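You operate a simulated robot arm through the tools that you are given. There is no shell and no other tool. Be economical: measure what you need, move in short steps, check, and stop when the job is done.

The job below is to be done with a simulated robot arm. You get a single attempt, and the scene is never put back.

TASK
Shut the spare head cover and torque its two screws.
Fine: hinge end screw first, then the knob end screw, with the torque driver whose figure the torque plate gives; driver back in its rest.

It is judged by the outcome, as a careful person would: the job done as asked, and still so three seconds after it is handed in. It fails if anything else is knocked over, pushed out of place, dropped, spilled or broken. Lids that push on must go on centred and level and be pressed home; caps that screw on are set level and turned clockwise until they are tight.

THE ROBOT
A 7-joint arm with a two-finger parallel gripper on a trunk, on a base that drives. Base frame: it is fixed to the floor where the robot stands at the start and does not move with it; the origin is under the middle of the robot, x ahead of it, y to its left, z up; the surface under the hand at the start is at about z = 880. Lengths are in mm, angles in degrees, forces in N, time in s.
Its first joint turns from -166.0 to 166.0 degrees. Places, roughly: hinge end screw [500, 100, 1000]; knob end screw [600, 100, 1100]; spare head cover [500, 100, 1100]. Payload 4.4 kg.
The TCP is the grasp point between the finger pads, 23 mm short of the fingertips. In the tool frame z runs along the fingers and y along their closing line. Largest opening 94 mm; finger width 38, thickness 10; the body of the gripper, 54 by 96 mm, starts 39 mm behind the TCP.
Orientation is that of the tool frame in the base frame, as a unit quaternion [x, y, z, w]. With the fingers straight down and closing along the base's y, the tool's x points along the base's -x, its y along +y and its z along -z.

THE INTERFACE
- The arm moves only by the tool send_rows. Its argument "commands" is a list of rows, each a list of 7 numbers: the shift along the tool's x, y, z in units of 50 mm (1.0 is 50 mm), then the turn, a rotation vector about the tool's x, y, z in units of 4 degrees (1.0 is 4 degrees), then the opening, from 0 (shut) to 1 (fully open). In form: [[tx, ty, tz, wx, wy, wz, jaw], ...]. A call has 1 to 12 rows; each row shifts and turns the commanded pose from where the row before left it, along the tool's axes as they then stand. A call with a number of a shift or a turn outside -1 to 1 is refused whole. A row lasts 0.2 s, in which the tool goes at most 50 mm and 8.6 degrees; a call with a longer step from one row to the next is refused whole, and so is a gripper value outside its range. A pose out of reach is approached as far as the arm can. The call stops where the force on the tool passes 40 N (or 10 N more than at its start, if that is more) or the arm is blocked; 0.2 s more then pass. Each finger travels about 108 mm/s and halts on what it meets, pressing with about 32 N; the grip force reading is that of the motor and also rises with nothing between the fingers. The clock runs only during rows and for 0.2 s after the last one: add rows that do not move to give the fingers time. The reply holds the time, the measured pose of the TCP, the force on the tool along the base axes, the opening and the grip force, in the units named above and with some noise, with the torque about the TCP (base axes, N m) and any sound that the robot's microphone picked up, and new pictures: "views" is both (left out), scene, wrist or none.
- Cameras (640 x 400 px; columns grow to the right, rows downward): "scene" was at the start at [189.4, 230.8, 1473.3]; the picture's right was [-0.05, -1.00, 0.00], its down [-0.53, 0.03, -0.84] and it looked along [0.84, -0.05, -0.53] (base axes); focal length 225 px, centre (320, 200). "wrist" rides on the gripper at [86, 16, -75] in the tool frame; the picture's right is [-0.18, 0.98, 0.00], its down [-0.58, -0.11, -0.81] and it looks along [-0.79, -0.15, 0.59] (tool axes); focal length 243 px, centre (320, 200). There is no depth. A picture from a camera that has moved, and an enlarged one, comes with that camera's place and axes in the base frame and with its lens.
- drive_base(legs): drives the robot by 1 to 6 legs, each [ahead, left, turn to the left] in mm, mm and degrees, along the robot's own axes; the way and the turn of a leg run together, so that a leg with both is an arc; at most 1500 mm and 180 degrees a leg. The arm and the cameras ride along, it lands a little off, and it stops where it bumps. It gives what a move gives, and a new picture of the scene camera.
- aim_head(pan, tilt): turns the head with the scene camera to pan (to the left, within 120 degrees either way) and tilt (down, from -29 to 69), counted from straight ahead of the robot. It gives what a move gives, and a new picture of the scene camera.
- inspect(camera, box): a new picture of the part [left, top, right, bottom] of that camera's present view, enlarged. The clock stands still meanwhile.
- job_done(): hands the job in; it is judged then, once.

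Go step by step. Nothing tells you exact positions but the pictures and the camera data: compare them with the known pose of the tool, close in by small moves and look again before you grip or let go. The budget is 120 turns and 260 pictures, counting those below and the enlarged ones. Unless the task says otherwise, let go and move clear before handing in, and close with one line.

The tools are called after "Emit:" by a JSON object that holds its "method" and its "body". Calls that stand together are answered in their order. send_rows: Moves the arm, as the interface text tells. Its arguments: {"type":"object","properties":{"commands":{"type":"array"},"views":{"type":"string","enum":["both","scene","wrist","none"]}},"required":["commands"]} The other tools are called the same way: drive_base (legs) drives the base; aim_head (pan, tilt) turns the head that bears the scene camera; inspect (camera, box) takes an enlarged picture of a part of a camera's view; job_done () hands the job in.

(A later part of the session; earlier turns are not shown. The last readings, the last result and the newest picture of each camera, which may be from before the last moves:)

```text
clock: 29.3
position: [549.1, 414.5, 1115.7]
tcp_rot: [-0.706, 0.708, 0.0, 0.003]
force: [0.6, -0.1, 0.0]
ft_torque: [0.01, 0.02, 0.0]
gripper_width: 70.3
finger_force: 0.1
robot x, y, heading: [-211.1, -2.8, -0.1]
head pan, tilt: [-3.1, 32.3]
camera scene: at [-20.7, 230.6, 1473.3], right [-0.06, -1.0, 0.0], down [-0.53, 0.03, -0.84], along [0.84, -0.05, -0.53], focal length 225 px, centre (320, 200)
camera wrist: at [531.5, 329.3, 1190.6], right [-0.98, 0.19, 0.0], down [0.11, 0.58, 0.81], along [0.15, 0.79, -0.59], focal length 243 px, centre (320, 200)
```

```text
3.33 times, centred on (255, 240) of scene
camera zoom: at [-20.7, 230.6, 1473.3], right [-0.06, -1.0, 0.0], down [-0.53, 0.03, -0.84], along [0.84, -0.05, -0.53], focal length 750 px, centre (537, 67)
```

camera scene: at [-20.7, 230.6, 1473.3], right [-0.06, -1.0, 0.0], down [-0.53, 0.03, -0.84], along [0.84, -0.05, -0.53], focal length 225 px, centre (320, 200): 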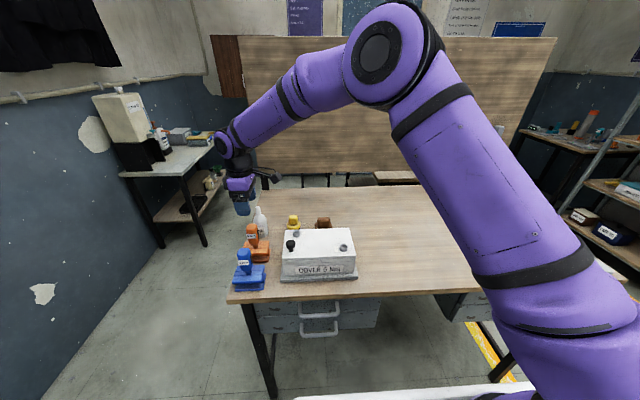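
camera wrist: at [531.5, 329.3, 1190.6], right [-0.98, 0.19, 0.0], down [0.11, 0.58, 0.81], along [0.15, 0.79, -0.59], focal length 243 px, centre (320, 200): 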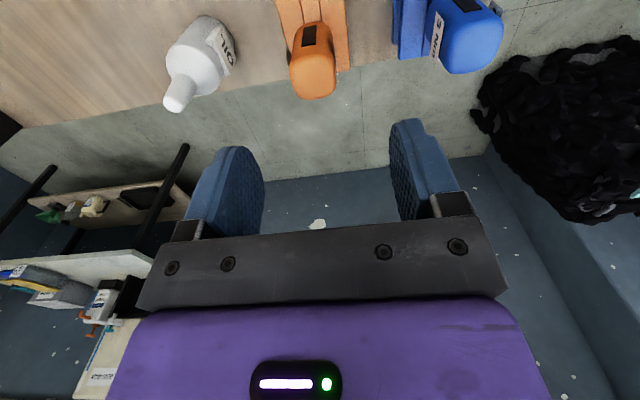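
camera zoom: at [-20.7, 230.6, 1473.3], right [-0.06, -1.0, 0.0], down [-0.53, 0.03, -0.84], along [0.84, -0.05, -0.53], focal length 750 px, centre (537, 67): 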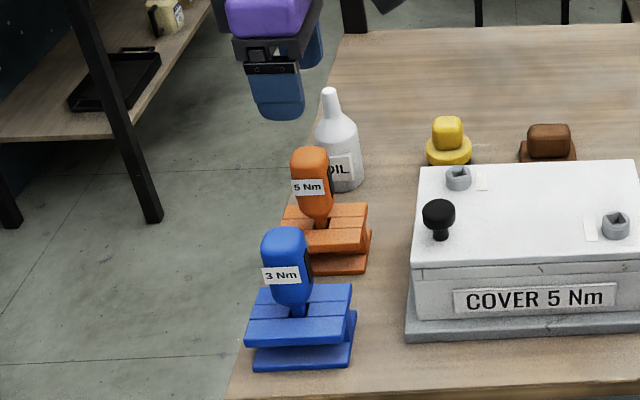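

Handle centre refined to about [550, 411], ~32 mm wide. Descending to z≈994 with 70 mm opening.

Emit:
{"method": "send_rows", "body": {"commands": [[0.06, -0.02, 0.8, 0, 0, 0, 0.75], [0, 0, 0.8, 0, 0, 0, 0.75], [0, 0, 0.5, 0, 0, 0, 0.75], [0, 0, 0.33, 0, 0, 0, 0.75], [0, 0, 0, 0, 0, 0, 0.75]], "views": "wrist"}}

Emit:
{"method": "inspect", "body": {"camera": "scene", "box": [210, 190, 300, 300]}}

```text
clock: 30.5
position: [552.4, 411.7, 996.1]
tcp_rot: [-0.706, 0.708, -0.001, 0.004]
force: [-0.1, 0.2, -0.1]
ft_torque: [0.0, -0.01, -0.04]
gripper_width: 70.7
finger_force: 0.2
robot x, y, heading: [-212.3, -2.2, -0.4]
head pan, tilt: [-3.1, 32.3]
camera wrist: at [535.1, 327.2, 1069.5], right [-0.98, 0.19, 0.0], down [0.11, 0.58, 0.81], along [0.15, 0.79, -0.59], focal length 243 px, centre (320, 200)
```

wrist: 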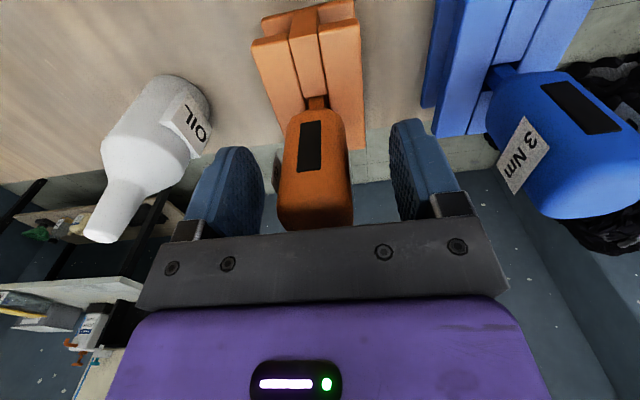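

```text
3.64 times, centred on (255, 245) of scene
camera zoom: at [-20.7, 230.5, 1473.3], right [-0.06, -1.0, 0.0], down [-0.53, 0.03, -0.84], along [0.84, -0.05, -0.53], focal length 819 px, centre (556, 36)
```

zoom: 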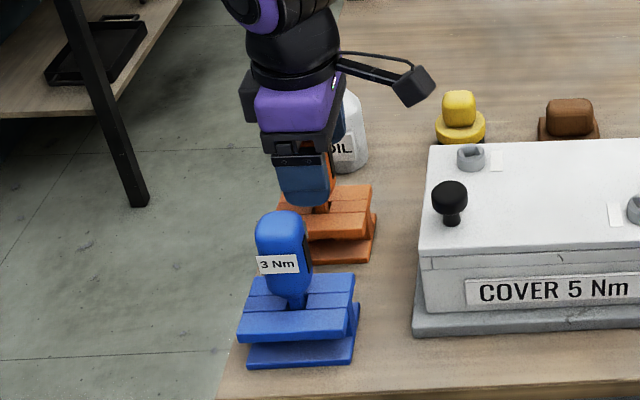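

Handle sits between the pads and centred. Closing the grip.

Emit:
{"method": "send_rows", "body": {"commands": [[0, 0, 0, 0, 0, 0, 0.2], [0, 0, 0, 0, 0, 0, 0.2], [0, 0, 0, 0, 0, 0, 0.2], [0, 0, 0, 0, 0, 0, 0.2]], "views": "wrist"}}

```text
clock: 31.5
position: [552.4, 413.4, 996.1]
tcp_rot: [-0.706, 0.708, -0.001, 0.003]
force: [1.6, 0.7, 0.4]
ft_torque: [0.04, -0.06, 0.01]
gripper_width: 31.6
finger_force: 32.5
robot x, y, heading: [-208.2, -2.1, -0.3]
head pan, tilt: [-3.1, 32.3]
camera wrist: at [535.2, 327.2, 1069.6], right [-0.98, 0.19, 0.0], down [0.11, 0.58, 0.81], along [0.15, 0.79, -0.59], focal length 243 px, centre (320, 200)
```

wrist: 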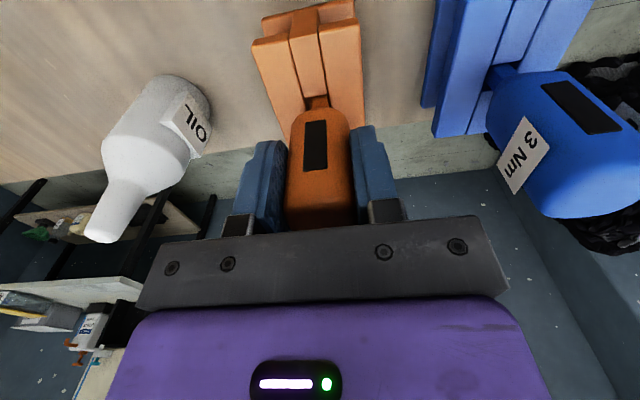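

Held. Lifting straight up slowly; rest pose to remember: TCP [552.4, 412.5, 996].

Emit:
{"method": "send_rows", "body": {"commands": [[0, 0, -0.3, 0, 0, 0, 0.2], [0, 0, -0.4, 0, 0, 0, 0.2], [0, 0, -0.6, 0, 0, 0, 0.2], [0, 0, -0.8, 0, 0, 0, 0.2], [0, 0, -0.8, 0, 0, 0, 0.2], [0, 0, 0, 0, 0, 0, 0.2]], "views": "both"}}

Emit:
{"method": "inspect", "body": {"camera": "scene", "box": [200, 140, 320, 300]}}

```text
clock: 32.9
position: [551.5, 413.3, 1143.9]
tcp_rot: [-0.706, 0.708, -0.001, 0.003]
force: [0.7, 0.5, -1.5]
ft_torque: [-0.02, 0.01, 0.04]
gripper_width: 31.5
finger_force: 32.2
robot x, y, heading: [-211.9, 2.0, -0.4]
head pan, tilt: [-3.1, 32.3]
camera scene: at [-20.5, 230.7, 1473.3], right [-0.06, -1.0, 0.0], down [-0.53, 0.03, -0.84], along [0.84, -0.05, -0.54], focal length 225 px, centre (320, 200)
camera wrist: at [533.8, 328.2, 1218.6], right [-0.98, 0.19, 0.0], down [0.11, 0.58, 0.81], along [0.15, 0.79, -0.59], focal length 243 px, centre (320, 200)
```

scene: 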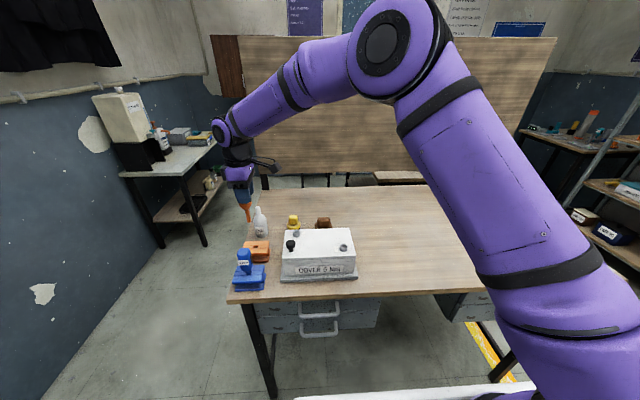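
wrist: 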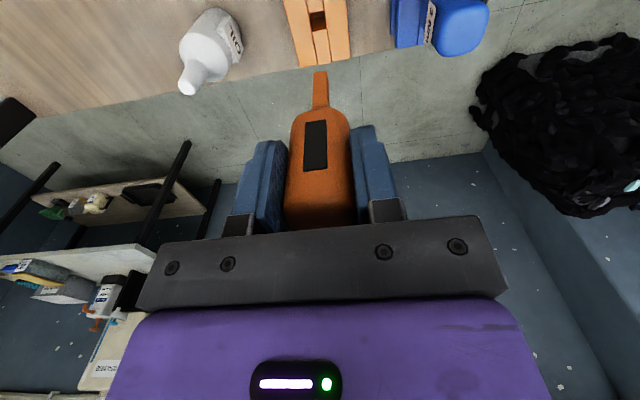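

```text
2.50 times, centred on (260, 220) of scene
camera zoom: at [-20.5, 230.7, 1473.3], right [-0.06, -1.0, 0.0], down [-0.53, 0.03, -0.84], along [0.84, -0.05, -0.54], focal length 563 px, centre (470, 150)
```

zoom: 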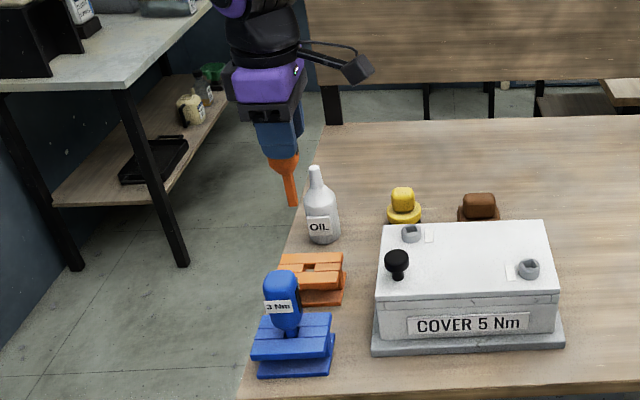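

The driver is free, tip roughly 100 mm below the TCP. I'll carry it high to above the hinge-end screw (~[482, 132]).

Emit:
{"method": "send_rows", "body": {"commands": [[0.937, 0.233, 0, 0, 0, 0, 0.2], [0.937, 0.233, 0, 0, 0, 0, 0.2], [0.937, 0.233, 0, 0, 0, 0, 0.2], [0.937, 0.233, 0, 0, 0, 0, 0.2], [0.937, 0.233, 0, 0, 0, 0, 0.2], [0.937, 0.233, 0, 0, 0, 0, 0.2], [0, 0, 0.3, 0, 0, 0, 0.2], [0, 0, 0, 0, 0, 0, 0.2]], "views": "none"}}

Emit:
{"method": "inspect", "body": {"camera": "wrist", "box": [240, 0, 400, 110]}}

Emit:
{"method": "inspect", "body": {"camera": "scene", "box": [270, 190, 390, 290]}}

```text
clock: 34.7
position: [480.5, 133.1, 1125.6]
tcp_rot: [-0.706, 0.708, -0.001, 0.003]
force: [0.6, 0.0, -1.9]
ft_torque: [-0.03, -0.01, 0.0]
gripper_width: 31.8
finger_force: 31.8
robot x, y, heading: [-213.9, 0.6, -0.2]
head pan, tilt: [-3.1, 32.3]
```

```text
3.64 times, centred on (320, 55) of wrist
camera zoom: at [463.0, 46.0, 1199.4], right [-0.98, 0.19, 0.0], down [0.11, 0.58, 0.81], along [0.15, 0.79, -0.59], focal length 882 px, centre (320, 727)
```

zoom: 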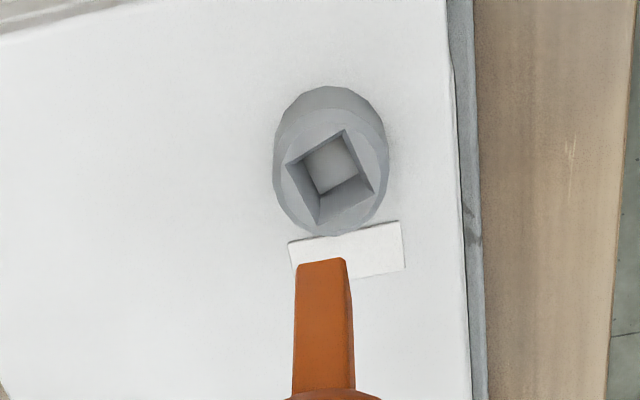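

```text
4.00 times, centred on (330, 240) of scene
camera zoom: at [-20.6, 230.5, 1473.3], right [-0.06, -1.0, 0.0], down [-0.53, 0.03, -0.84], along [0.84, -0.05, -0.54], focal length 900 px, centre (280, 40)
```

zoom: 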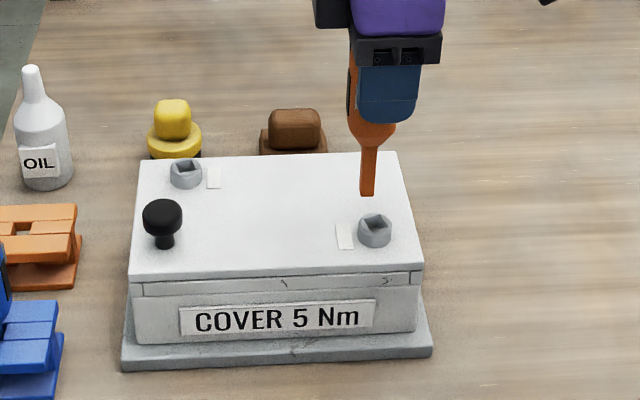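

The socket is at about [477, 132, 981], its square turned ~17–18° counter-clockwise from the driver's square; the driver axis seems offset ~+5 mm in y from the TCP. I'll turn the driver to match, align and lower to just above the rim.

Emit:
{"method": "send_rows", "body": {"commands": [[0, 0, 0, 0, 0, -1, 0.2], [0, 0, 0, 0, 0, -1, 0.2], [0, 0, 0, 0, 0, -1, 0.2], [0, 0, 0, 0, 0, -1, 0.2], [0, 0, 0, 0, 0, -0.4, 0.2], [0.09, 0.05, 0.2, 0, 0, 0, 0.2], [0, 0, 0.2, 0, 0, 0, 0.2], [0, 0, 0, 0, 0, 0, 0.2]], "views": "none"}}

Emit:
{"method": "inspect", "body": {"camera": "wrist", "box": [260, 10, 380, 90]}}

Emit:
{"method": "inspect", "body": {"camera": "scene", "box": [310, 215, 370, 265]}}

```text
clock: 36.5
position: [479.3, 126.9, 1104.4]
tcp_rot: [0.806, -0.593, 0.001, -0.003]
force: [0.8, 1.6, -1.5]
ft_torque: [-0.03, -0.01, 0.03]
gripper_width: 31.9
finger_force: 31.7
robot x, y, heading: [-207.6, -1.0, -0.1]
head pan, tilt: [-3.1, 32.3]
```

```text
5.00 times, centred on (320, 50) of wrist
camera zoom: at [489.0, 39.8, 1178.9], right [-0.99, -0.12, -0.01], down [-0.07, 0.58, 0.81], along [-0.09, 0.8, -0.59], focal length 1213 px, centre (320, 950)
```

zoom: 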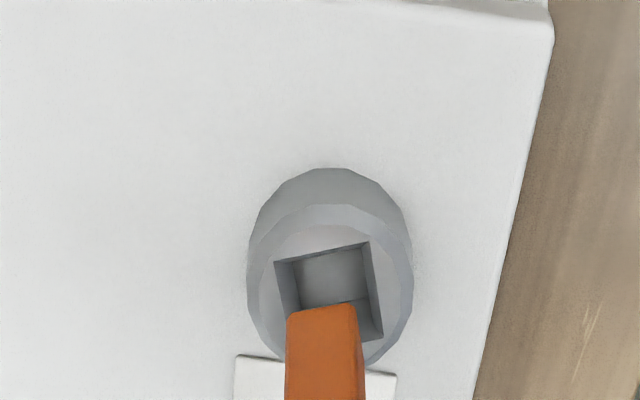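

```text
8.00 times, centred on (340, 240) of scene
camera zoom: at [-20.6, 230.5, 1473.3], right [-0.06, -1.0, 0.0], down [-0.53, 0.03, -0.84], along [0.84, -0.05, -0.54], focal length 1801 px, centre (160, -120)
```

zoom: 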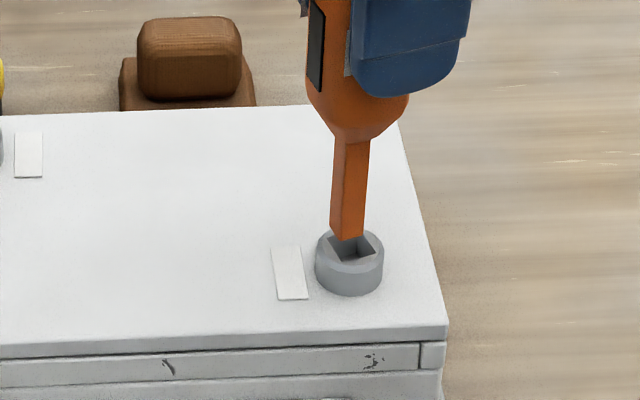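

Emit:
{"method": "inspect", "body": {"camera": "scene", "box": [330, 232, 354, 252]}}

Emit:
{"method": "inspect", "body": {"camera": "wrist", "box": [300, 40, 348, 90]}}

```text
16.00 times, centred on (342, 242) of scene
camera zoom: at [-20.6, 230.5, 1473.3], right [-0.06, -1.0, 0.0], down [-0.53, 0.03, -0.84], along [0.84, -0.05, -0.54], focal length 3602 px, centre (-32, -472)
```

zoom: 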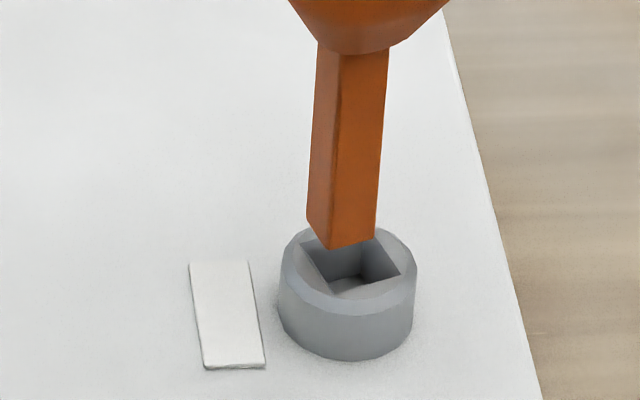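

```text
8.00 times, centred on (324, 65) of wrist
camera zoom: at [489.0, 39.8, 1178.9], right [-0.99, -0.12, -0.01], down [-0.07, 0.58, 0.81], along [-0.09, 0.8, -0.59], focal length 1941 px, centre (288, 1280)
```

zoom: 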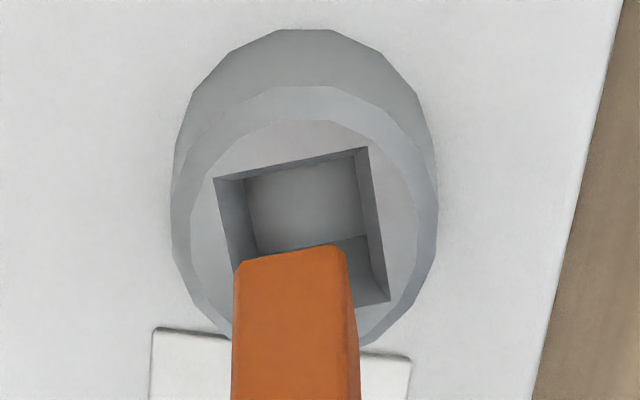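

The driver is ~6 mm above the rim, needs ~2 mm toward -y and ~2° more CCW turn; then I'll lower into the socket.

Emit:
{"method": "send_rows", "body": {"commands": [[0.04, 0.019, 0, 0, 0, -0.5, 0.2], [0, 0, 0.06, 0, 0, 0, 0.2], [0, 0, 0.06, 0, 0, 0, 0.2], [0, 0, 0.06, 0, 0, 0, 0.2], [0, 0, 0, 0, 0, 0, 0.2]], "views": "none"}}

Emit:
{"method": "inspect", "body": {"camera": "scene", "box": [330, 232, 354, 252]}}

Emit:
{"method": "inspect", "body": {"camera": "wrist", "box": [300, 40, 348, 90]}}

```text
clock: 37.7
position: [477.4, 123.7, 1095.8]
tcp_rot: [0.817, -0.577, 0.002, -0.003]
force: [0.1, -0.3, -0.8]
ft_torque: [-0.02, 0.01, -0.01]
gripper_width: 31.5
finger_force: 31.9
robot x, y, heading: [-210.0, 4.6, 0.0]
head pan, tilt: [-3.1, 32.3]
```

```text
16.00 times, centred on (342, 242) of scene
camera zoom: at [-20.6, 230.5, 1473.3], right [-0.06, -1.0, 0.0], down [-0.53, 0.03, -0.84], along [0.84, -0.05, -0.54], focal length 3602 px, centre (-32, -472)
```

zoom: 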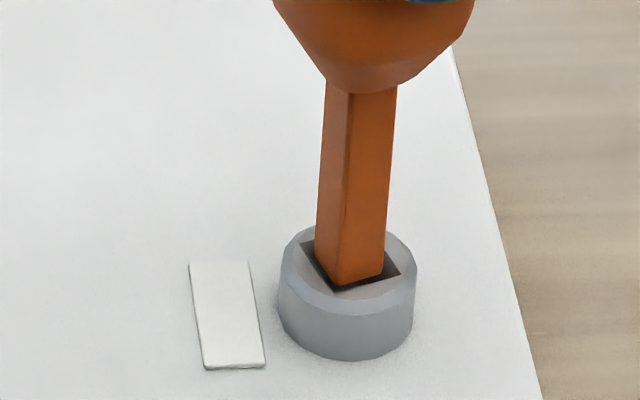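

```text
8.00 times, centred on (324, 65) of wrist
camera zoom: at [491.3, 38.4, 1170.6], right [-0.99, -0.15, -0.01], down [-0.09, 0.58, 0.81], along [-0.12, 0.8, -0.59], focal length 1941 px, centre (288, 1280)
```

zoom: 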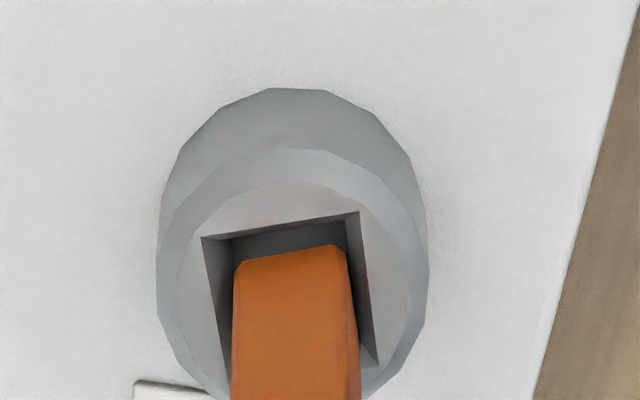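

Driver tip is entering the socket, square aligned. Lowering until seated.

Emit:
{"method": "send_rows", "body": {"commands": [[0, -0.013, 0.04, 0, 0, 0, 0.2], [0, 0, 0.04, 0, 0, 0, 0.2], [0, 0, 0.04, 0, 0, 0, 0.2], [0, 0, 0.04, 0, 0, 0, 0.2], [0, 0, 0, 0, 0, 0, 0.2]], "views": "none"}}

Emit:
{"method": "inspect", "body": {"camera": "scene", "box": [330, 232, 354, 252]}}

Emit:
{"method": "inspect", "body": {"camera": "wrist", "box": [290, 30, 350, 90]}}

```text
clock: 38.9
position: [479.2, 125.8, 1088.4]
tcp_rot: [0.815, -0.579, 0.001, -0.003]
force: [-0.4, 0.8, -1.0]
ft_torque: [0.01, 0.01, 0.0]
gripper_width: 31.9
finger_force: 31.9
robot x, y, heading: [-209.8, -1.8, -0.4]
head pan, tilt: [-3.1, 32.3]
```

```text
16.00 times, centred on (342, 242) of scene
camera zoom: at [-20.6, 230.5, 1473.3], right [-0.06, -1.0, 0.0], down [-0.53, 0.03, -0.84], along [0.84, -0.05, -0.54], focal length 3602 px, centre (-32, -472)
```

zoom: 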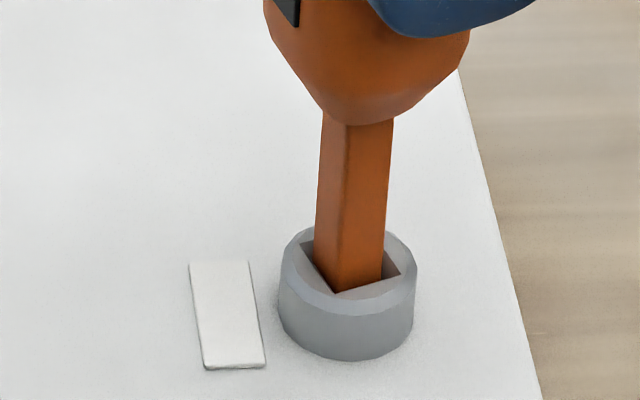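

```text
6.67 times, centred on (320, 60) of wrist
camera zoom: at [492.1, 38.4, 1162.3], right [-0.99, -0.15, -0.01], down [-0.09, 0.58, 0.81], along [-0.12, 0.8, -0.59], focal length 1618 px, centre (320, 1133)
```

zoom: 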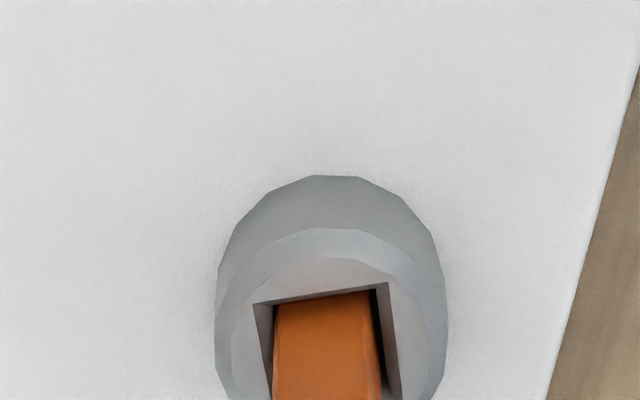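

Emit:
{"method": "send_rows", "body": {"commands": [[0, 0, 0.04, 0, 0, 0, 0.2], [0, 0, 0.04, 0, 0, 0, 0.2], [0, 0, 0.03, 0, 0, 0, 0.2], [0, 0, 0, 0, 0, 0, 0.2]], "views": "none"}}

```text
clock: 39.9
position: [479.7, 125.6, 1083.1]
tcp_rot: [0.816, -0.578, 0.002, -0.003]
force: [-3.8, -1.6, 10.7]
ft_torque: [-0.16, 0.44, 0.06]
gripper_width: 31.5
finger_force: 31.9
robot x, y, heading: [-211.2, 2.5, -0.1]
head pan, tilt: [-3.1, 32.3]
```

Seated (10 N on the socket floor). Turning clockwise about the driver axis in steps.

Emit:
{"method": "send_rows", "body": {"commands": [[0, 0.0084, 0, 0, 0, 1, 0.1], [0, 0.0084, 0, 0, 0, 1, 0.1], [0, 0.0084, 0, 0, 0, 1, 0.1], [0, 0.0084, 0, 0, 0, 1, 0.1], [0, 0.0084, 0, 0, 0, 1, 0.1], [0, 0.0084, 0, 0, 0, 1, 0.1], [0, 0.0084, 0, 0, 0, 1, 0.1]], "views": "none"}}

Emit:
{"method": "inspect", "body": {"camera": "scene", "box": [324, 222, 360, 252]}}

```text
clock: 41.5
position: [476.1, 123.9, 1083.3]
tcp_rot: [-0.651, 0.759, -0.001, 0.003]
force: [5.1, -3.5, 16.1]
ft_torque: [-0.28, -0.41, -0.03]
gripper_width: 31.8
finger_force: 32.3
robot x, y, heading: [-209.3, -2.0, -0.1]
head pan, tilt: [-3.1, 32.3]
```

```text
13.33 times, centred on (342, 237) of scene
camera zoom: at [-20.9, 230.3, 1473.4], right [-0.06, -1.0, 0.0], down [-0.53, 0.03, -0.84], along [0.84, -0.05, -0.53], focal length 3002 px, centre (27, -293)
```

zoom: 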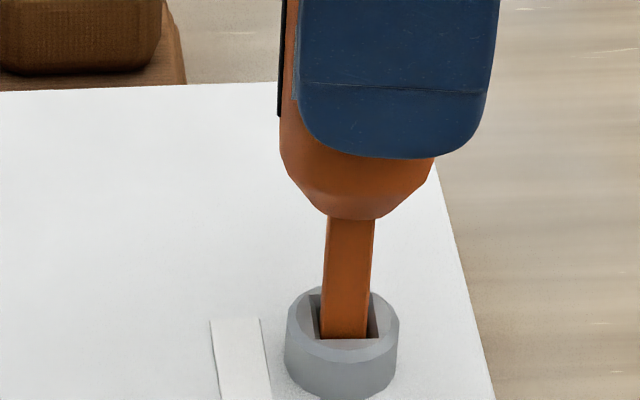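

The screw turns with the driver; little torque yet. Continuing clockwise.

Emit:
{"method": "send_rows", "body": {"commands": [[0, 0.0084, 0, 0, 0, 1, 0.1], [0, 0.0084, 0, 0, 0, 1, 0.1], [0, 0.0084, 0, 0, 0, 1, 0.1], [0, 0.0084, 0, 0, 0, 1, 0.1], [0, 0.0084, 0, 0, 0, 1, 0.1], [0, 0.0084, 0, 0, 0, 1, 0.1], [0, 0.0084, 0, 0, 0, 1, 0.1], [0, 0.0084, 0, 0, 0, 1, 0.1], [0, 0.0084, 0, 0, 0, 1, 0.1], [0, 0.0084, 0, 0, 0, 1, 0.1]], "views": "none"}}

Emit:
{"method": "inspect", "body": {"camera": "scene", "box": [324, 222, 360, 252]}}

```text
clock: 43.7
position: [472.9, 125.5, 1083.3]
tcp_rot: [-0.354, 0.935, 0.001, 0.002]
force: [8.2, 4.2, 0.0]
ft_torque: [0.46, -0.79, 0.0]
gripper_width: 31.7
finger_force: 32.1
robot x, y, heading: [-209.5, 3.4, 0.1]
head pan, tilt: [-3.1, 32.3]
```

```text
13.33 times, centred on (342, 237) of scene
camera zoom: at [-20.3, 230.7, 1473.2], right [-0.06, -1.0, 0.0], down [-0.53, 0.03, -0.84], along [0.84, -0.05, -0.54], focal length 3002 px, centre (27, -293)
```

zoom: 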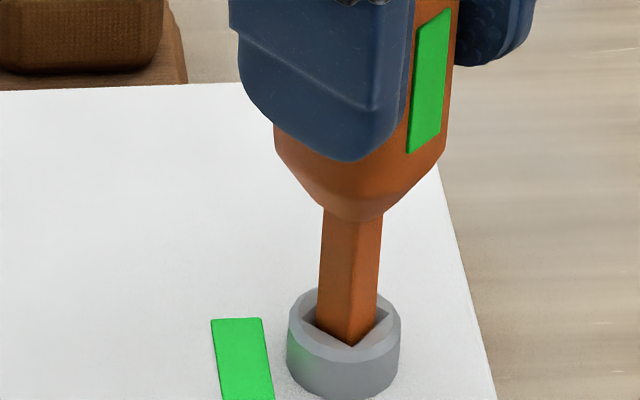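

The screw's tag and the driver's window turned green: hinge-end screw is at torque. I'll lift straight out and move above the knob-end screw.

Emit:
{"method": "send_rows", "body": {"commands": [[0, 0, -0.1, 0, 0, 0, 0.1], [0, 0, -0.3, 0, 0, 0, 0.1], [0, 0, -0.5, 0, 0, 0, 0.1], [0, 0, 0, 0, 0, 0, 0.1]], "views": "both"}}

Emit:
{"method": "inspect", "body": {"camera": "scene", "box": [270, 190, 390, 290]}}

```text
clock: 44.7
position: [472.4, 126.6, 1125.7]
tcp_rot: [-0.354, 0.935, 0.002, 0.002]
force: [0.0, -0.2, -1.7]
ft_torque: [-0.01, -0.01, 0.02]
gripper_width: 31.7
finger_force: 32.4
robot x, y, heading: [-212.6, 1.3, -0.1]
head pan, tilt: [-3.1, 32.3]
camera scene: at [-20.5, 230.5, 1473.3], right [-0.06, -1.0, 0.0], down [-0.53, 0.03, -0.84], along [0.84, -0.05, -0.54], focal length 225 px, centre (320, 200)
camera wrist: at [396.4, 82.0, 1200.7], right [-0.51, 0.86, 0.0], down [0.5, 0.3, 0.81], along [0.69, 0.41, -0.59], focal length 243 px, centre (320, 200)
```

scene: 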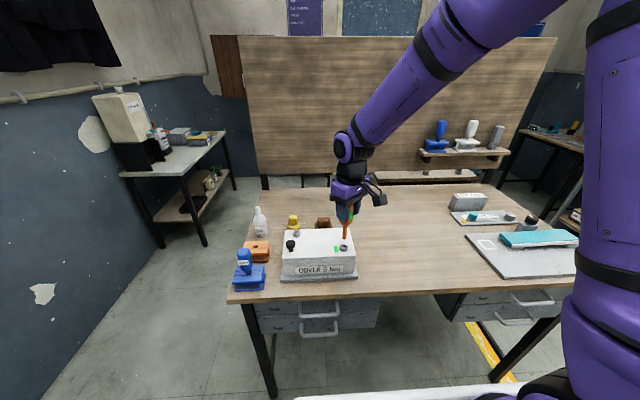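
wrist: 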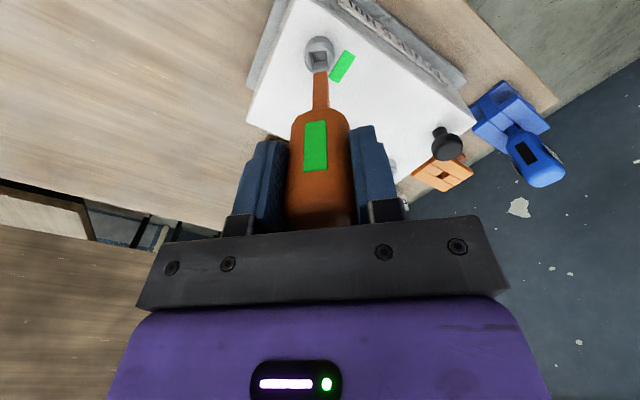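

```text
4.00 times, centred on (330, 240) of scene
camera zoom: at [-20.5, 230.5, 1473.3], right [-0.06, -1.0, 0.0], down [-0.53, 0.03, -0.84], along [0.84, -0.05, -0.54], focal length 900 px, centre (280, 40)
```

zoom: 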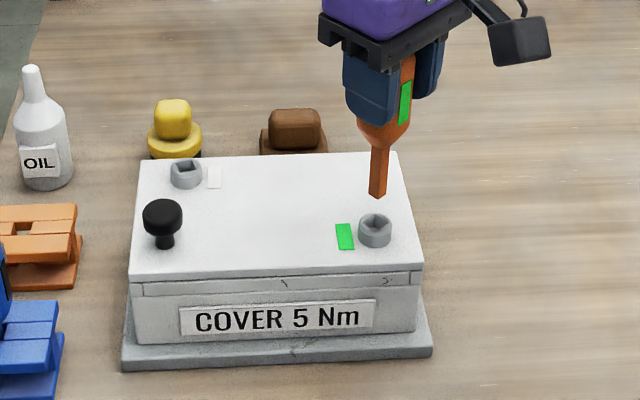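

Emit:
{"method": "inspect", "body": {"camera": "scene", "box": [285, 220, 315, 245]}}

Emit:
{"method": "inspect", "body": {"camera": "scene", "box": [330, 230, 360, 255]}}

```text
16.00 times, centred on (300, 232) of scene
camera zoom: at [-20.5, 230.5, 1473.3], right [-0.06, -1.0, 0.0], down [-0.53, 0.03, -0.84], along [0.84, -0.05, -0.54], focal length 3602 px, centre (640, -320)
```

zoom: 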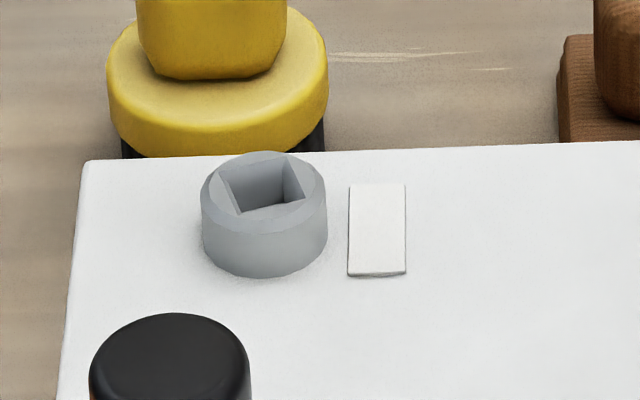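

```text
16.00 times, centred on (345, 242) of scene
camera zoom: at [-20.5, 230.5, 1473.3], right [-0.06, -1.0, 0.0], down [-0.53, 0.03, -0.84], along [0.84, -0.05, -0.54], focal length 3602 px, centre (-80, -480)
```

zoom: 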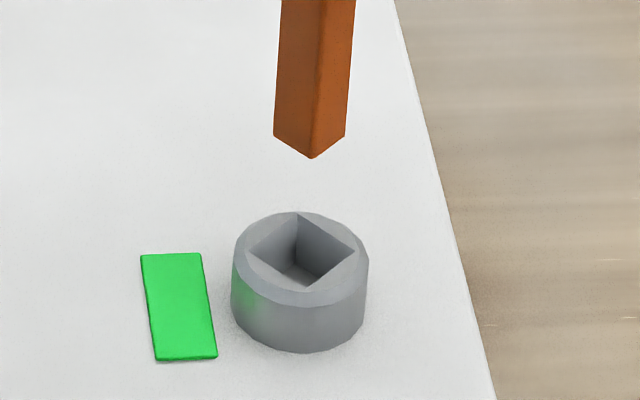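

Knob-end socket is at about [552, 280], its square at nearly the same starting angle as the first. I'll turn back CCW 66° in the air and move above it.

Emit:
{"method": "send_rows", "body": {"commands": [[0, 0, 0, 0, 0, -1, 0.1], [0, 0, 0, 0, 0, -1, 0.1], [0, 0, 0, 0, 0, -1, 0.1], [0, 0, 0, 0, 0, -1, 0.1], [0, 0, 0, 0, 0, -1, 0.1], [0, 0, 0, 0, 0, -1, 0.1], [0, 0, 0, 0, 0, -1, 0.1], [0, 0, 0, 0, 0, -1, 0.1], [0, 0, 0, 0, 0, -1, 0.1], [0, 0, 0, 0, 0, -1, 0.1], [0, 0, 0, 0, 0, -1, 0.1], [0, 0, 0, 0, 0, -1, 0.1]], "views": "none"}}

Emit:
{"method": "send_rows", "body": {"commands": [[0, 0, 0, 0, 0, -1, 0.1], [0, 0, 0, 0, 0, -1, 0.1], [0, 0, 0, 0, 0, -1, 0.1], [0, 0, 0, 0, 0, -1, 0.1], [0, 0, 0, 0, 0, -0.6, 0.1], [-0.58, -0.6165, 0, 0, 0, 0, 0.1], [-0.58, -0.6165, 0, 0, 0, 0, 0.1], [-0.58, -0.6165, 0, 0, 0, 0, 0.1], [-0.58, -0.6165, 0, 0, 0, 0, 0.1], [0, 0, 0.2, 0, 0, 0, 0.1], [0, 0, 0, 0, 0, 0, 0.1]], "views": "none"}}

Emit:
{"method": "inspect", "body": {"camera": "wrist", "box": [270, 10, 370, 90]}}

Emit:
{"method": "inspect", "body": {"camera": "scene", "box": [285, 218, 315, 243]}}

```text
clock: 47.3
position: [473.7, 126.5, 1127.4]
tcp_rot: [-0.704, 0.71, -0.001, 0.003]
force: [0.1, 0.1, -1.2]
ft_torque: [0.01, -0.01, 0.01]
gripper_width: 31.9
finger_force: 31.8
robot x, y, heading: [-208.6, 0.1, -0.4]
head pan, tilt: [-3.1, 32.3]
```

```text
clock: 49.7
position: [554.2, 274.0, 1116.3]
tcp_rot: [0.808, -0.589, 0.001, -0.002]
force: [-0.2, 0.7, -1.1]
ft_torque: [-0.01, -0.02, 0.01]
gripper_width: 31.8
finger_force: 32.1
robot x, y, heading: [-211.7, 1.5, -0.0]
head pan, tilt: [-3.1, 32.3]
```

```text
5.00 times, centred on (320, 50) of wrist
camera zoom: at [564.0, 187.5, 1191.5], right [-0.99, -0.13, -0.01], down [-0.08, 0.58, 0.81], along [-0.1, 0.8, -0.59], focal length 1213 px, centre (320, 950)
```

zoom: 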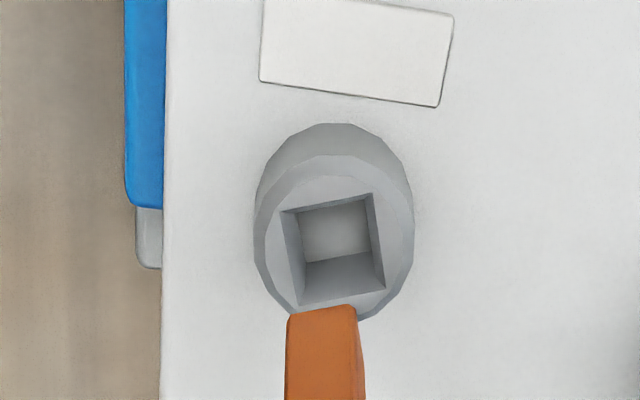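

```text
16.00 times, centred on (300, 230) of scene
camera zoom: at [-20.7, 230.6, 1473.3], right [-0.06, -1.0, 0.0], down [-0.53, 0.03, -0.84], along [0.84, -0.05, -0.54], focal length 3602 px, centre (640, -288)
```

zoom: 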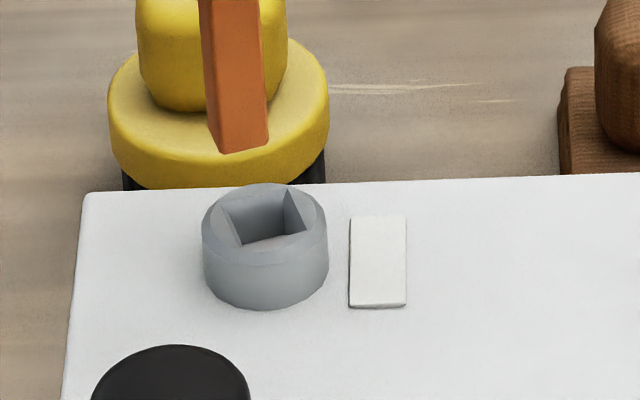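

The driver is ~19 mm above the rim and square-aligned; needs about (-1.5, -3.6) mm. Correct, lower 13 mm and look again.

Emit:
{"method": "send_rows", "body": {"commands": [[0.059, 0.05, 0, 0, 0, 0, 0.1], [0, 0, 0.13, 0, 0, 0, 0.1], [0, 0, 0.13, 0, 0, 0, 0.1], [0, 0, 0, 0, 0, 0, 0.1]], "views": "none"}}

Emit:
{"method": "inspect", "body": {"camera": "wrist", "box": [300, 40, 348, 90]}}

Emit:
{"method": "inspect", "body": {"camera": "scene", "box": [288, 220, 312, 240]}}

```text
clock: 50.7
position: [553.4, 270.6, 1104.5]
tcp_rot: [0.808, -0.589, 0.001, -0.003]
force: [-0.7, 0.5, -1.7]
ft_torque: [0.01, -0.01, -0.01]
gripper_width: 31.4
finger_force: 31.5
robot x, y, heading: [-210.8, -1.2, -0.2]
head pan, tilt: [-3.1, 32.3]
```

```text
8.00 times, centred on (324, 65) of wrist
camera zoom: at [563.2, 183.6, 1178.8], right [-0.99, -0.13, -0.01], down [-0.08, 0.58, 0.81], along [-0.1, 0.8, -0.59], focal length 1941 px, centre (288, 1280)
```

zoom: 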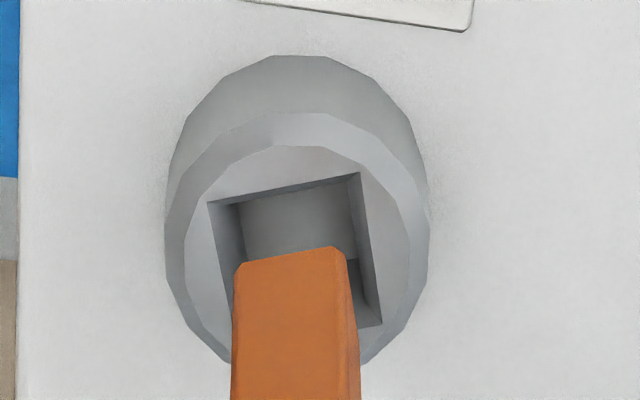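

```text
16.00 times, centred on (300, 230) of scene
camera zoom: at [-20.6, 230.6, 1473.3], right [-0.06, -1.0, 0.0], down [-0.53, 0.03, -0.84], along [0.84, -0.05, -0.54], focal length 3602 px, centre (640, -280)
```

zoom: 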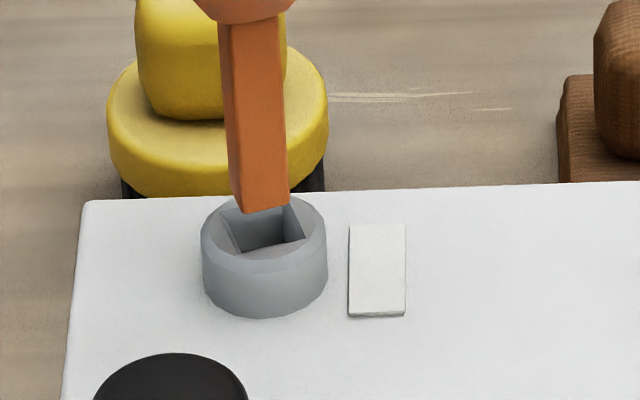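

Now well aligned. Lowering into the socket.

Emit:
{"method": "send_rows", "body": {"commands": [[0, -0.008, 0.06, 0, 0, 0, 0.1], [0, 0, 0.06, 0, 0, 0, 0.1], [0, 0, 0.06, 0, 0, 0, 0.1], [0, 0, 0.06, 0, 0, 0, 0.1], [0, 0, 0.04, 0, 0, 0, 0.1], [0, 0, 0, 0, 0, 0, 0.1]], "views": "none"}}

Emit:
{"method": "inspect", "body": {"camera": "scene", "box": [288, 220, 312, 240]}}

Emit:
{"method": "inspect", "body": {"camera": "wrist", "box": [290, 40, 350, 100]}}

```text
clock: 52.1
position: [552.3, 269.7, 1091.2]
tcp_rot: [0.808, -0.589, 0.0, -0.002]
force: [-0.9, -1.0, -1.7]
ft_torque: [-0.03, 0.06, -0.01]
gripper_width: 31.6
finger_force: 31.4
robot x, y, heading: [-208.2, 1.3, 0.3]
head pan, tilt: [-3.1, 32.3]
```

```text
16.00 times, centred on (300, 230) of scene
camera zoom: at [-20.6, 230.6, 1473.3], right [-0.06, -1.0, 0.0], down [-0.53, 0.03, -0.84], along [0.84, -0.05, -0.54], focal length 3602 px, centre (640, -280)
```

zoom: 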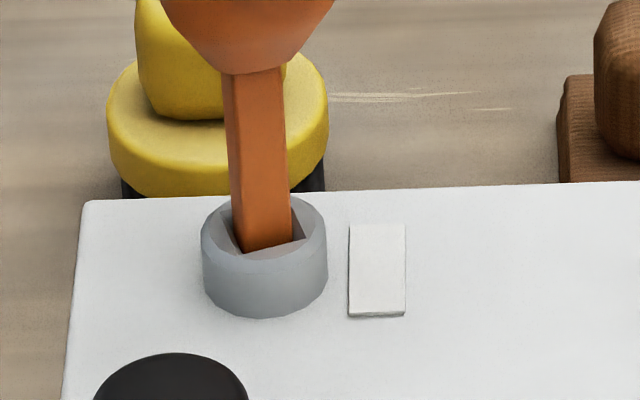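

```text
6.67 times, centred on (320, 70) of wrist
camera zoom: at [563.9, 183.7, 1165.8], right [-0.99, -0.13, -0.01], down [-0.08, 0.58, 0.81], along [-0.1, 0.8, -0.59], focal length 1618 px, centre (320, 1067)
```

zoom: 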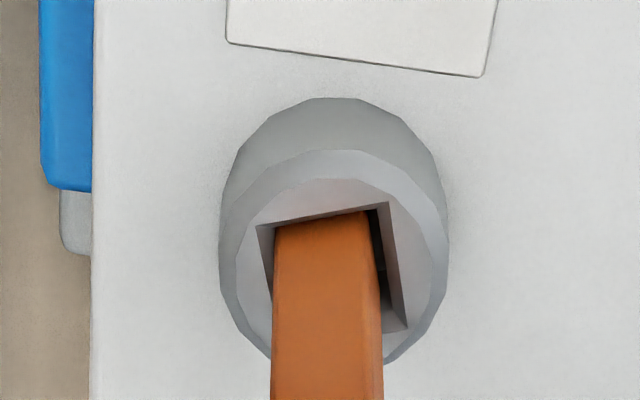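

Inside the socket. Continue to the floor.

Emit:
{"method": "send_rows", "body": {"commands": [[0, 0, 0.05, 0, 0, 0, 0.1], [0, 0, 0.05, 0, 0, 0, 0.1], [0, 0, 0.05, 0, 0, 0, 0.1], [0, 0, 0, 0, 0, 0, 0.1]], "views": "none"}}

```text
clock: 53.1
position: [553.6, 270.3, 1083.1]
tcp_rot: [0.808, -0.589, 0.002, -0.003]
force: [-4.2, -0.9, 0.1]
ft_torque: [-0.12, 0.39, 0.04]
gripper_width: 31.7
finger_force: 32.2
robot x, y, heading: [-213.9, 2.2, -0.3]
head pan, tilt: [-3.1, 32.3]
```

Emit:
{"method": "send_rows", "body": {"commands": [[0, 0, 0.03, 0, 0, 0, 0.1], [0, 0, 0, 0, 0, 0, 0.1]], "views": "none"}}

```text
clock: 53.7
position: [552.8, 271.3, 1083.1]
tcp_rot: [0.808, -0.589, 0.001, -0.003]
force: [-4.1, -2.0, 3.5]
ft_torque: [-0.16, 0.47, 0.02]
gripper_width: 31.5
finger_force: 31.8
robot x, y, heading: [-210.2, 4.2, -0.1]
head pan, tilt: [-3.1, 32.3]
```

Seated. Turning clockwise.

Emit:
{"method": "send_rows", "body": {"commands": [[0, 0.0084, 0, 0, 0, 1, 0.1], [0, 0.0084, 0, 0, 0, 1, 0.1], [0, 0.0084, 0, 0, 0, 1, 0.1], [0, 0.0084, 0, 0, 0, 1, 0.1], [0, 0.0084, 0, 0, 0, 1, 0.1], [0, 0.0084, 0, 0, 0, 1, 0.1], [0, 0.0084, 0, 0, 0, 1, 0.1], [0, 0.0084, 0, 0, 0, 1, 0.1], [0, 0.0084, 0, 0, 0, 1, 0.1], [0, 0.0084, 0, 0, 0, 1, 0.1], [0, 0.0084, 0, 0, 0, 1, 0.1], [0, 0.0084, 0, 0, 0, 1, 0.1]], "views": "none"}}

Emit:
{"method": "inspect", "body": {"camera": "scene", "box": [280, 210, 360, 260]}}

```text
clock: 56.3
position: [548.9, 271.3, 1082.5]
tcp_rot: [-0.499, 0.867, 0.001, 0.002]
force: [-3.0, -7.8, 5.8]
ft_torque: [-0.67, 0.34, 0.04]
gripper_width: 32.0
finger_force: 31.6
robot x, y, heading: [-210.6, -1.3, -0.0]
head pan, tilt: [-3.1, 32.3]
```

```text
8.00 times, centred on (320, 235) of scene
camera zoom: at [-21.0, 230.1, 1473.4], right [-0.06, -1.0, 0.0], down [-0.53, 0.03, -0.84], along [0.84, -0.05, -0.53], focal length 1801 px, centre (320, -80)
```

zoom: 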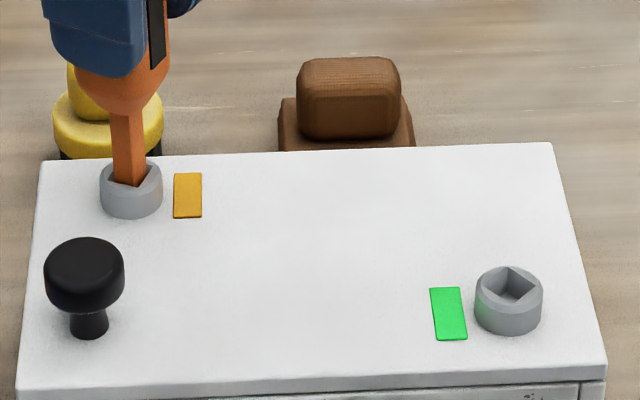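

Tag is amber (in progress). A bit more clockwise, in small steps.

Emit:
{"method": "send_rows", "body": {"commands": [[0, 0.0084, 0, 0, 0, 1, 0.1], [0, 0.0084, 0, 0, 0, 1, 0.1], [0, 0.0084, 0, 0, 0, 1, 0.1]], "views": "none"}}

Emit:
{"method": "inspect", "body": {"camera": "scene", "box": [280, 210, 360, 260]}}

```text
clock: 57.1
position: [548.2, 272.2, 1082.3]
tcp_rot: [-0.405, 0.914, 0.0, 0.003]
force: [-0.2, -4.9, 5.4]
ft_torque: [-0.46, 0.02, 0.07]
gripper_width: 31.5
finger_force: 31.8
robot x, y, heading: [-212.1, -2.3, -0.0]
head pan, tilt: [-3.1, 32.3]
```

```text
8.00 times, centred on (320, 235) of scene
camera zoom: at [-20.8, 230.3, 1473.4], right [-0.06, -1.0, 0.0], down [-0.53, 0.03, -0.84], along [0.84, -0.05, -0.53], focal length 1801 px, centre (320, -80)
```

zoom: 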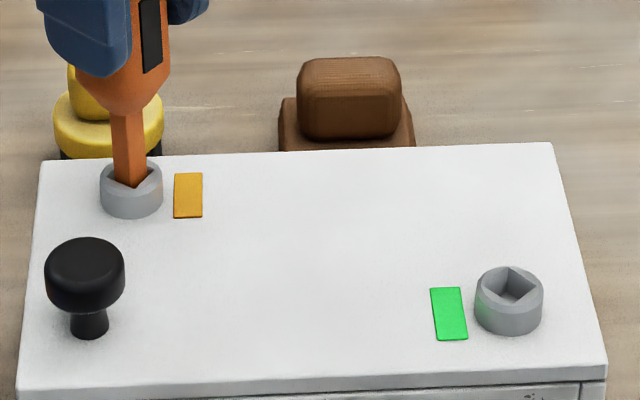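

Emit:
{"method": "send_rows", "body": {"commands": [[0, 0.0084, 0, 0, 0, 1, 0.1], [0, 0.0084, 0, 0, 0, 1, 0.1]], "views": "none"}}

Emit:
{"method": "inspect", "body": {"camera": "scene", "box": [280, 210, 360, 260]}}

```text
clock: 57.7
position: [546.6, 272.3, 1082.5]
tcp_rot: [-0.341, 0.94, 0.002, 0.003]
force: [1.2, -5.0, 7.7]
ft_torque: [-0.36, -0.15, 0.0]
gripper_width: 31.9
finger_force: 32.2
robot x, y, heading: [-210.8, 0.3, -0.1]
head pan, tilt: [-3.1, 32.3]
```

```text
8.00 times, centred on (320, 235) of scene
camera zoom: at [-20.8, 230.3, 1473.4], right [-0.06, -1.0, 0.0], down [-0.53, 0.03, -0.84], along [0.84, -0.05, -0.53], focal length 1801 px, centre (320, -80)
```

zoom: 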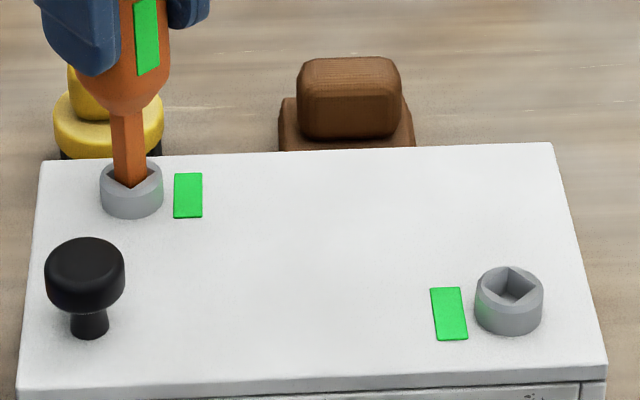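

Both tags are green. Lifting out and turning back to the original grip angle.

Emit:
{"method": "send_rows", "body": {"commands": [[0, 0, -0.1, 0, 0, 0, 0.1], [0, 0, -0.3, 0, 0, 0, 0.1], [0, 0, -0.5, 0, 0, 0, 0.1], [0, 0, -0.6, 0, 0, 0, 0.1], [0, 0, 0, 0, 0, -1, 0.1], [0, 0, 0, 0, 0, -1, 0.1], [0, 0, 0, 0, 0, -1, 0.1], [0, 0, 0, 0, 0, -1, 0.1], [0, 0, 0, 0, 0, -1, 0.1], [0, 0, 0, 0, 0, -1, 0.1], [0, 0, 0, 0, 0, -1, 0.1], [0, 0, 0, 0, 0, -1, 0.1]], "views": "none"}}

Emit:
{"method": "send_rows", "body": {"commands": [[0, 0, 0, 0, 0, -1, 0.1], [0, 0, 0, 0, 0, -1, 0.1], [0, 0, 0, 0, 0, -1, 0.1], [0, 0, 0, 0, 0, -1, 0.1], [0, 0, 0, 0, 0, -0.5, 0.1], [0, 0, 0, 0, 0, 0, 0.1]], "views": "none"}}

```text
clock: 60.3
position: [546.7, 271.6, 1157.1]
tcp_rot: [-0.587, 0.809, 0.001, 0.003]
force: [0.2, -0.2, -1.0]
ft_torque: [-0.02, -0.02, 0.02]
gripper_width: 31.8
finger_force: 31.9
robot x, y, heading: [-213.0, 3.5, 0.2]
head pan, tilt: [-3.1, 32.3]
```

```text
clock: 61.7
position: [546.3, 272.4, 1157.6]
tcp_rot: [-0.707, 0.708, -0.001, 0.003]
force: [-0.4, 0.5, -0.7]
ft_torque: [-0.04, 0.01, -0.01]
gripper_width: 31.9
finger_force: 31.9
robot x, y, heading: [-209.8, 0.9, -0.3]
head pan, tilt: [-3.1, 32.3]
```

Emit:
{"method": "send_rows", "body": {"commands": [[-0.936, -0.037, 0, 0, 0, 0, 0.1], [-0.936, -0.037, 0, 0, 0, 0, 0.1], [-0.936, -0.037, 0, 0, 0, 0, 0.1], [0, 0, 0.8, 0, 0, 0, 0.1], [0, 0, 0.9, 0, 0, 0, 0.1], [0, 0, 0, 0, 0, 0, 0.1]], "views": "none"}}

Emit:
{"method": "inspect", "body": {"camera": "wrist", "box": [260, 0, 380, 90]}}

Emit:
{"method": "inspect", "body": {"camera": "scene", "box": [235, 225, 283, 265]}}

```text
clock: 63.1
position: [551.7, 413.3, 1073.0]
tcp_rot: [-0.706, 0.708, 0.0, 0.003]
force: [-0.6, -0.4, -1.4]
ft_torque: [0.01, 0.0, 0.01]
gripper_width: 31.7
finger_force: 32.0
robot x, y, heading: [-213.5, 0.8, -0.2]
head pan, tilt: [-3.1, 32.3]
```

```text
4.44 times, centred on (320, 45) of wrist
camera zoom: at [534.7, 327.8, 1147.4], right [-0.98, 0.19, 0.0], down [0.11, 0.58, 0.81], along [0.15, 0.79, -0.59], focal length 1078 px, centre (320, 889)
```

zoom: 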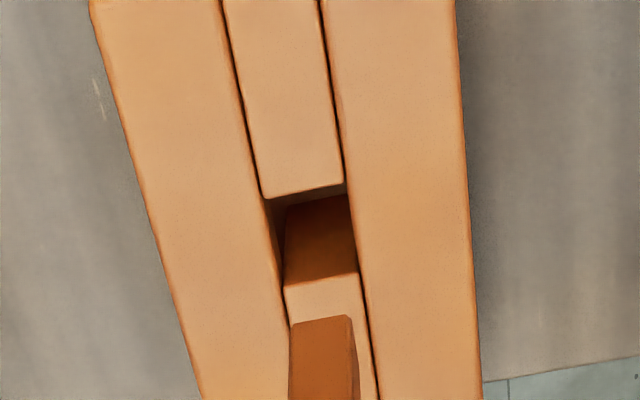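

```text
10.00 times, centred on (259, 245) of scene
camera zoom: at [-20.7, 230.6, 1473.3], right [-0.06, -1.0, 0.0], down [-0.53, 0.03, -0.84], along [0.84, -0.05, -0.53], focal length 2251 px, centre (930, -250)
```

zoom: 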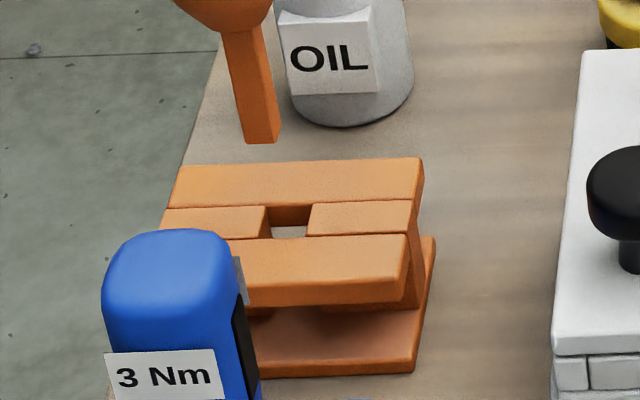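

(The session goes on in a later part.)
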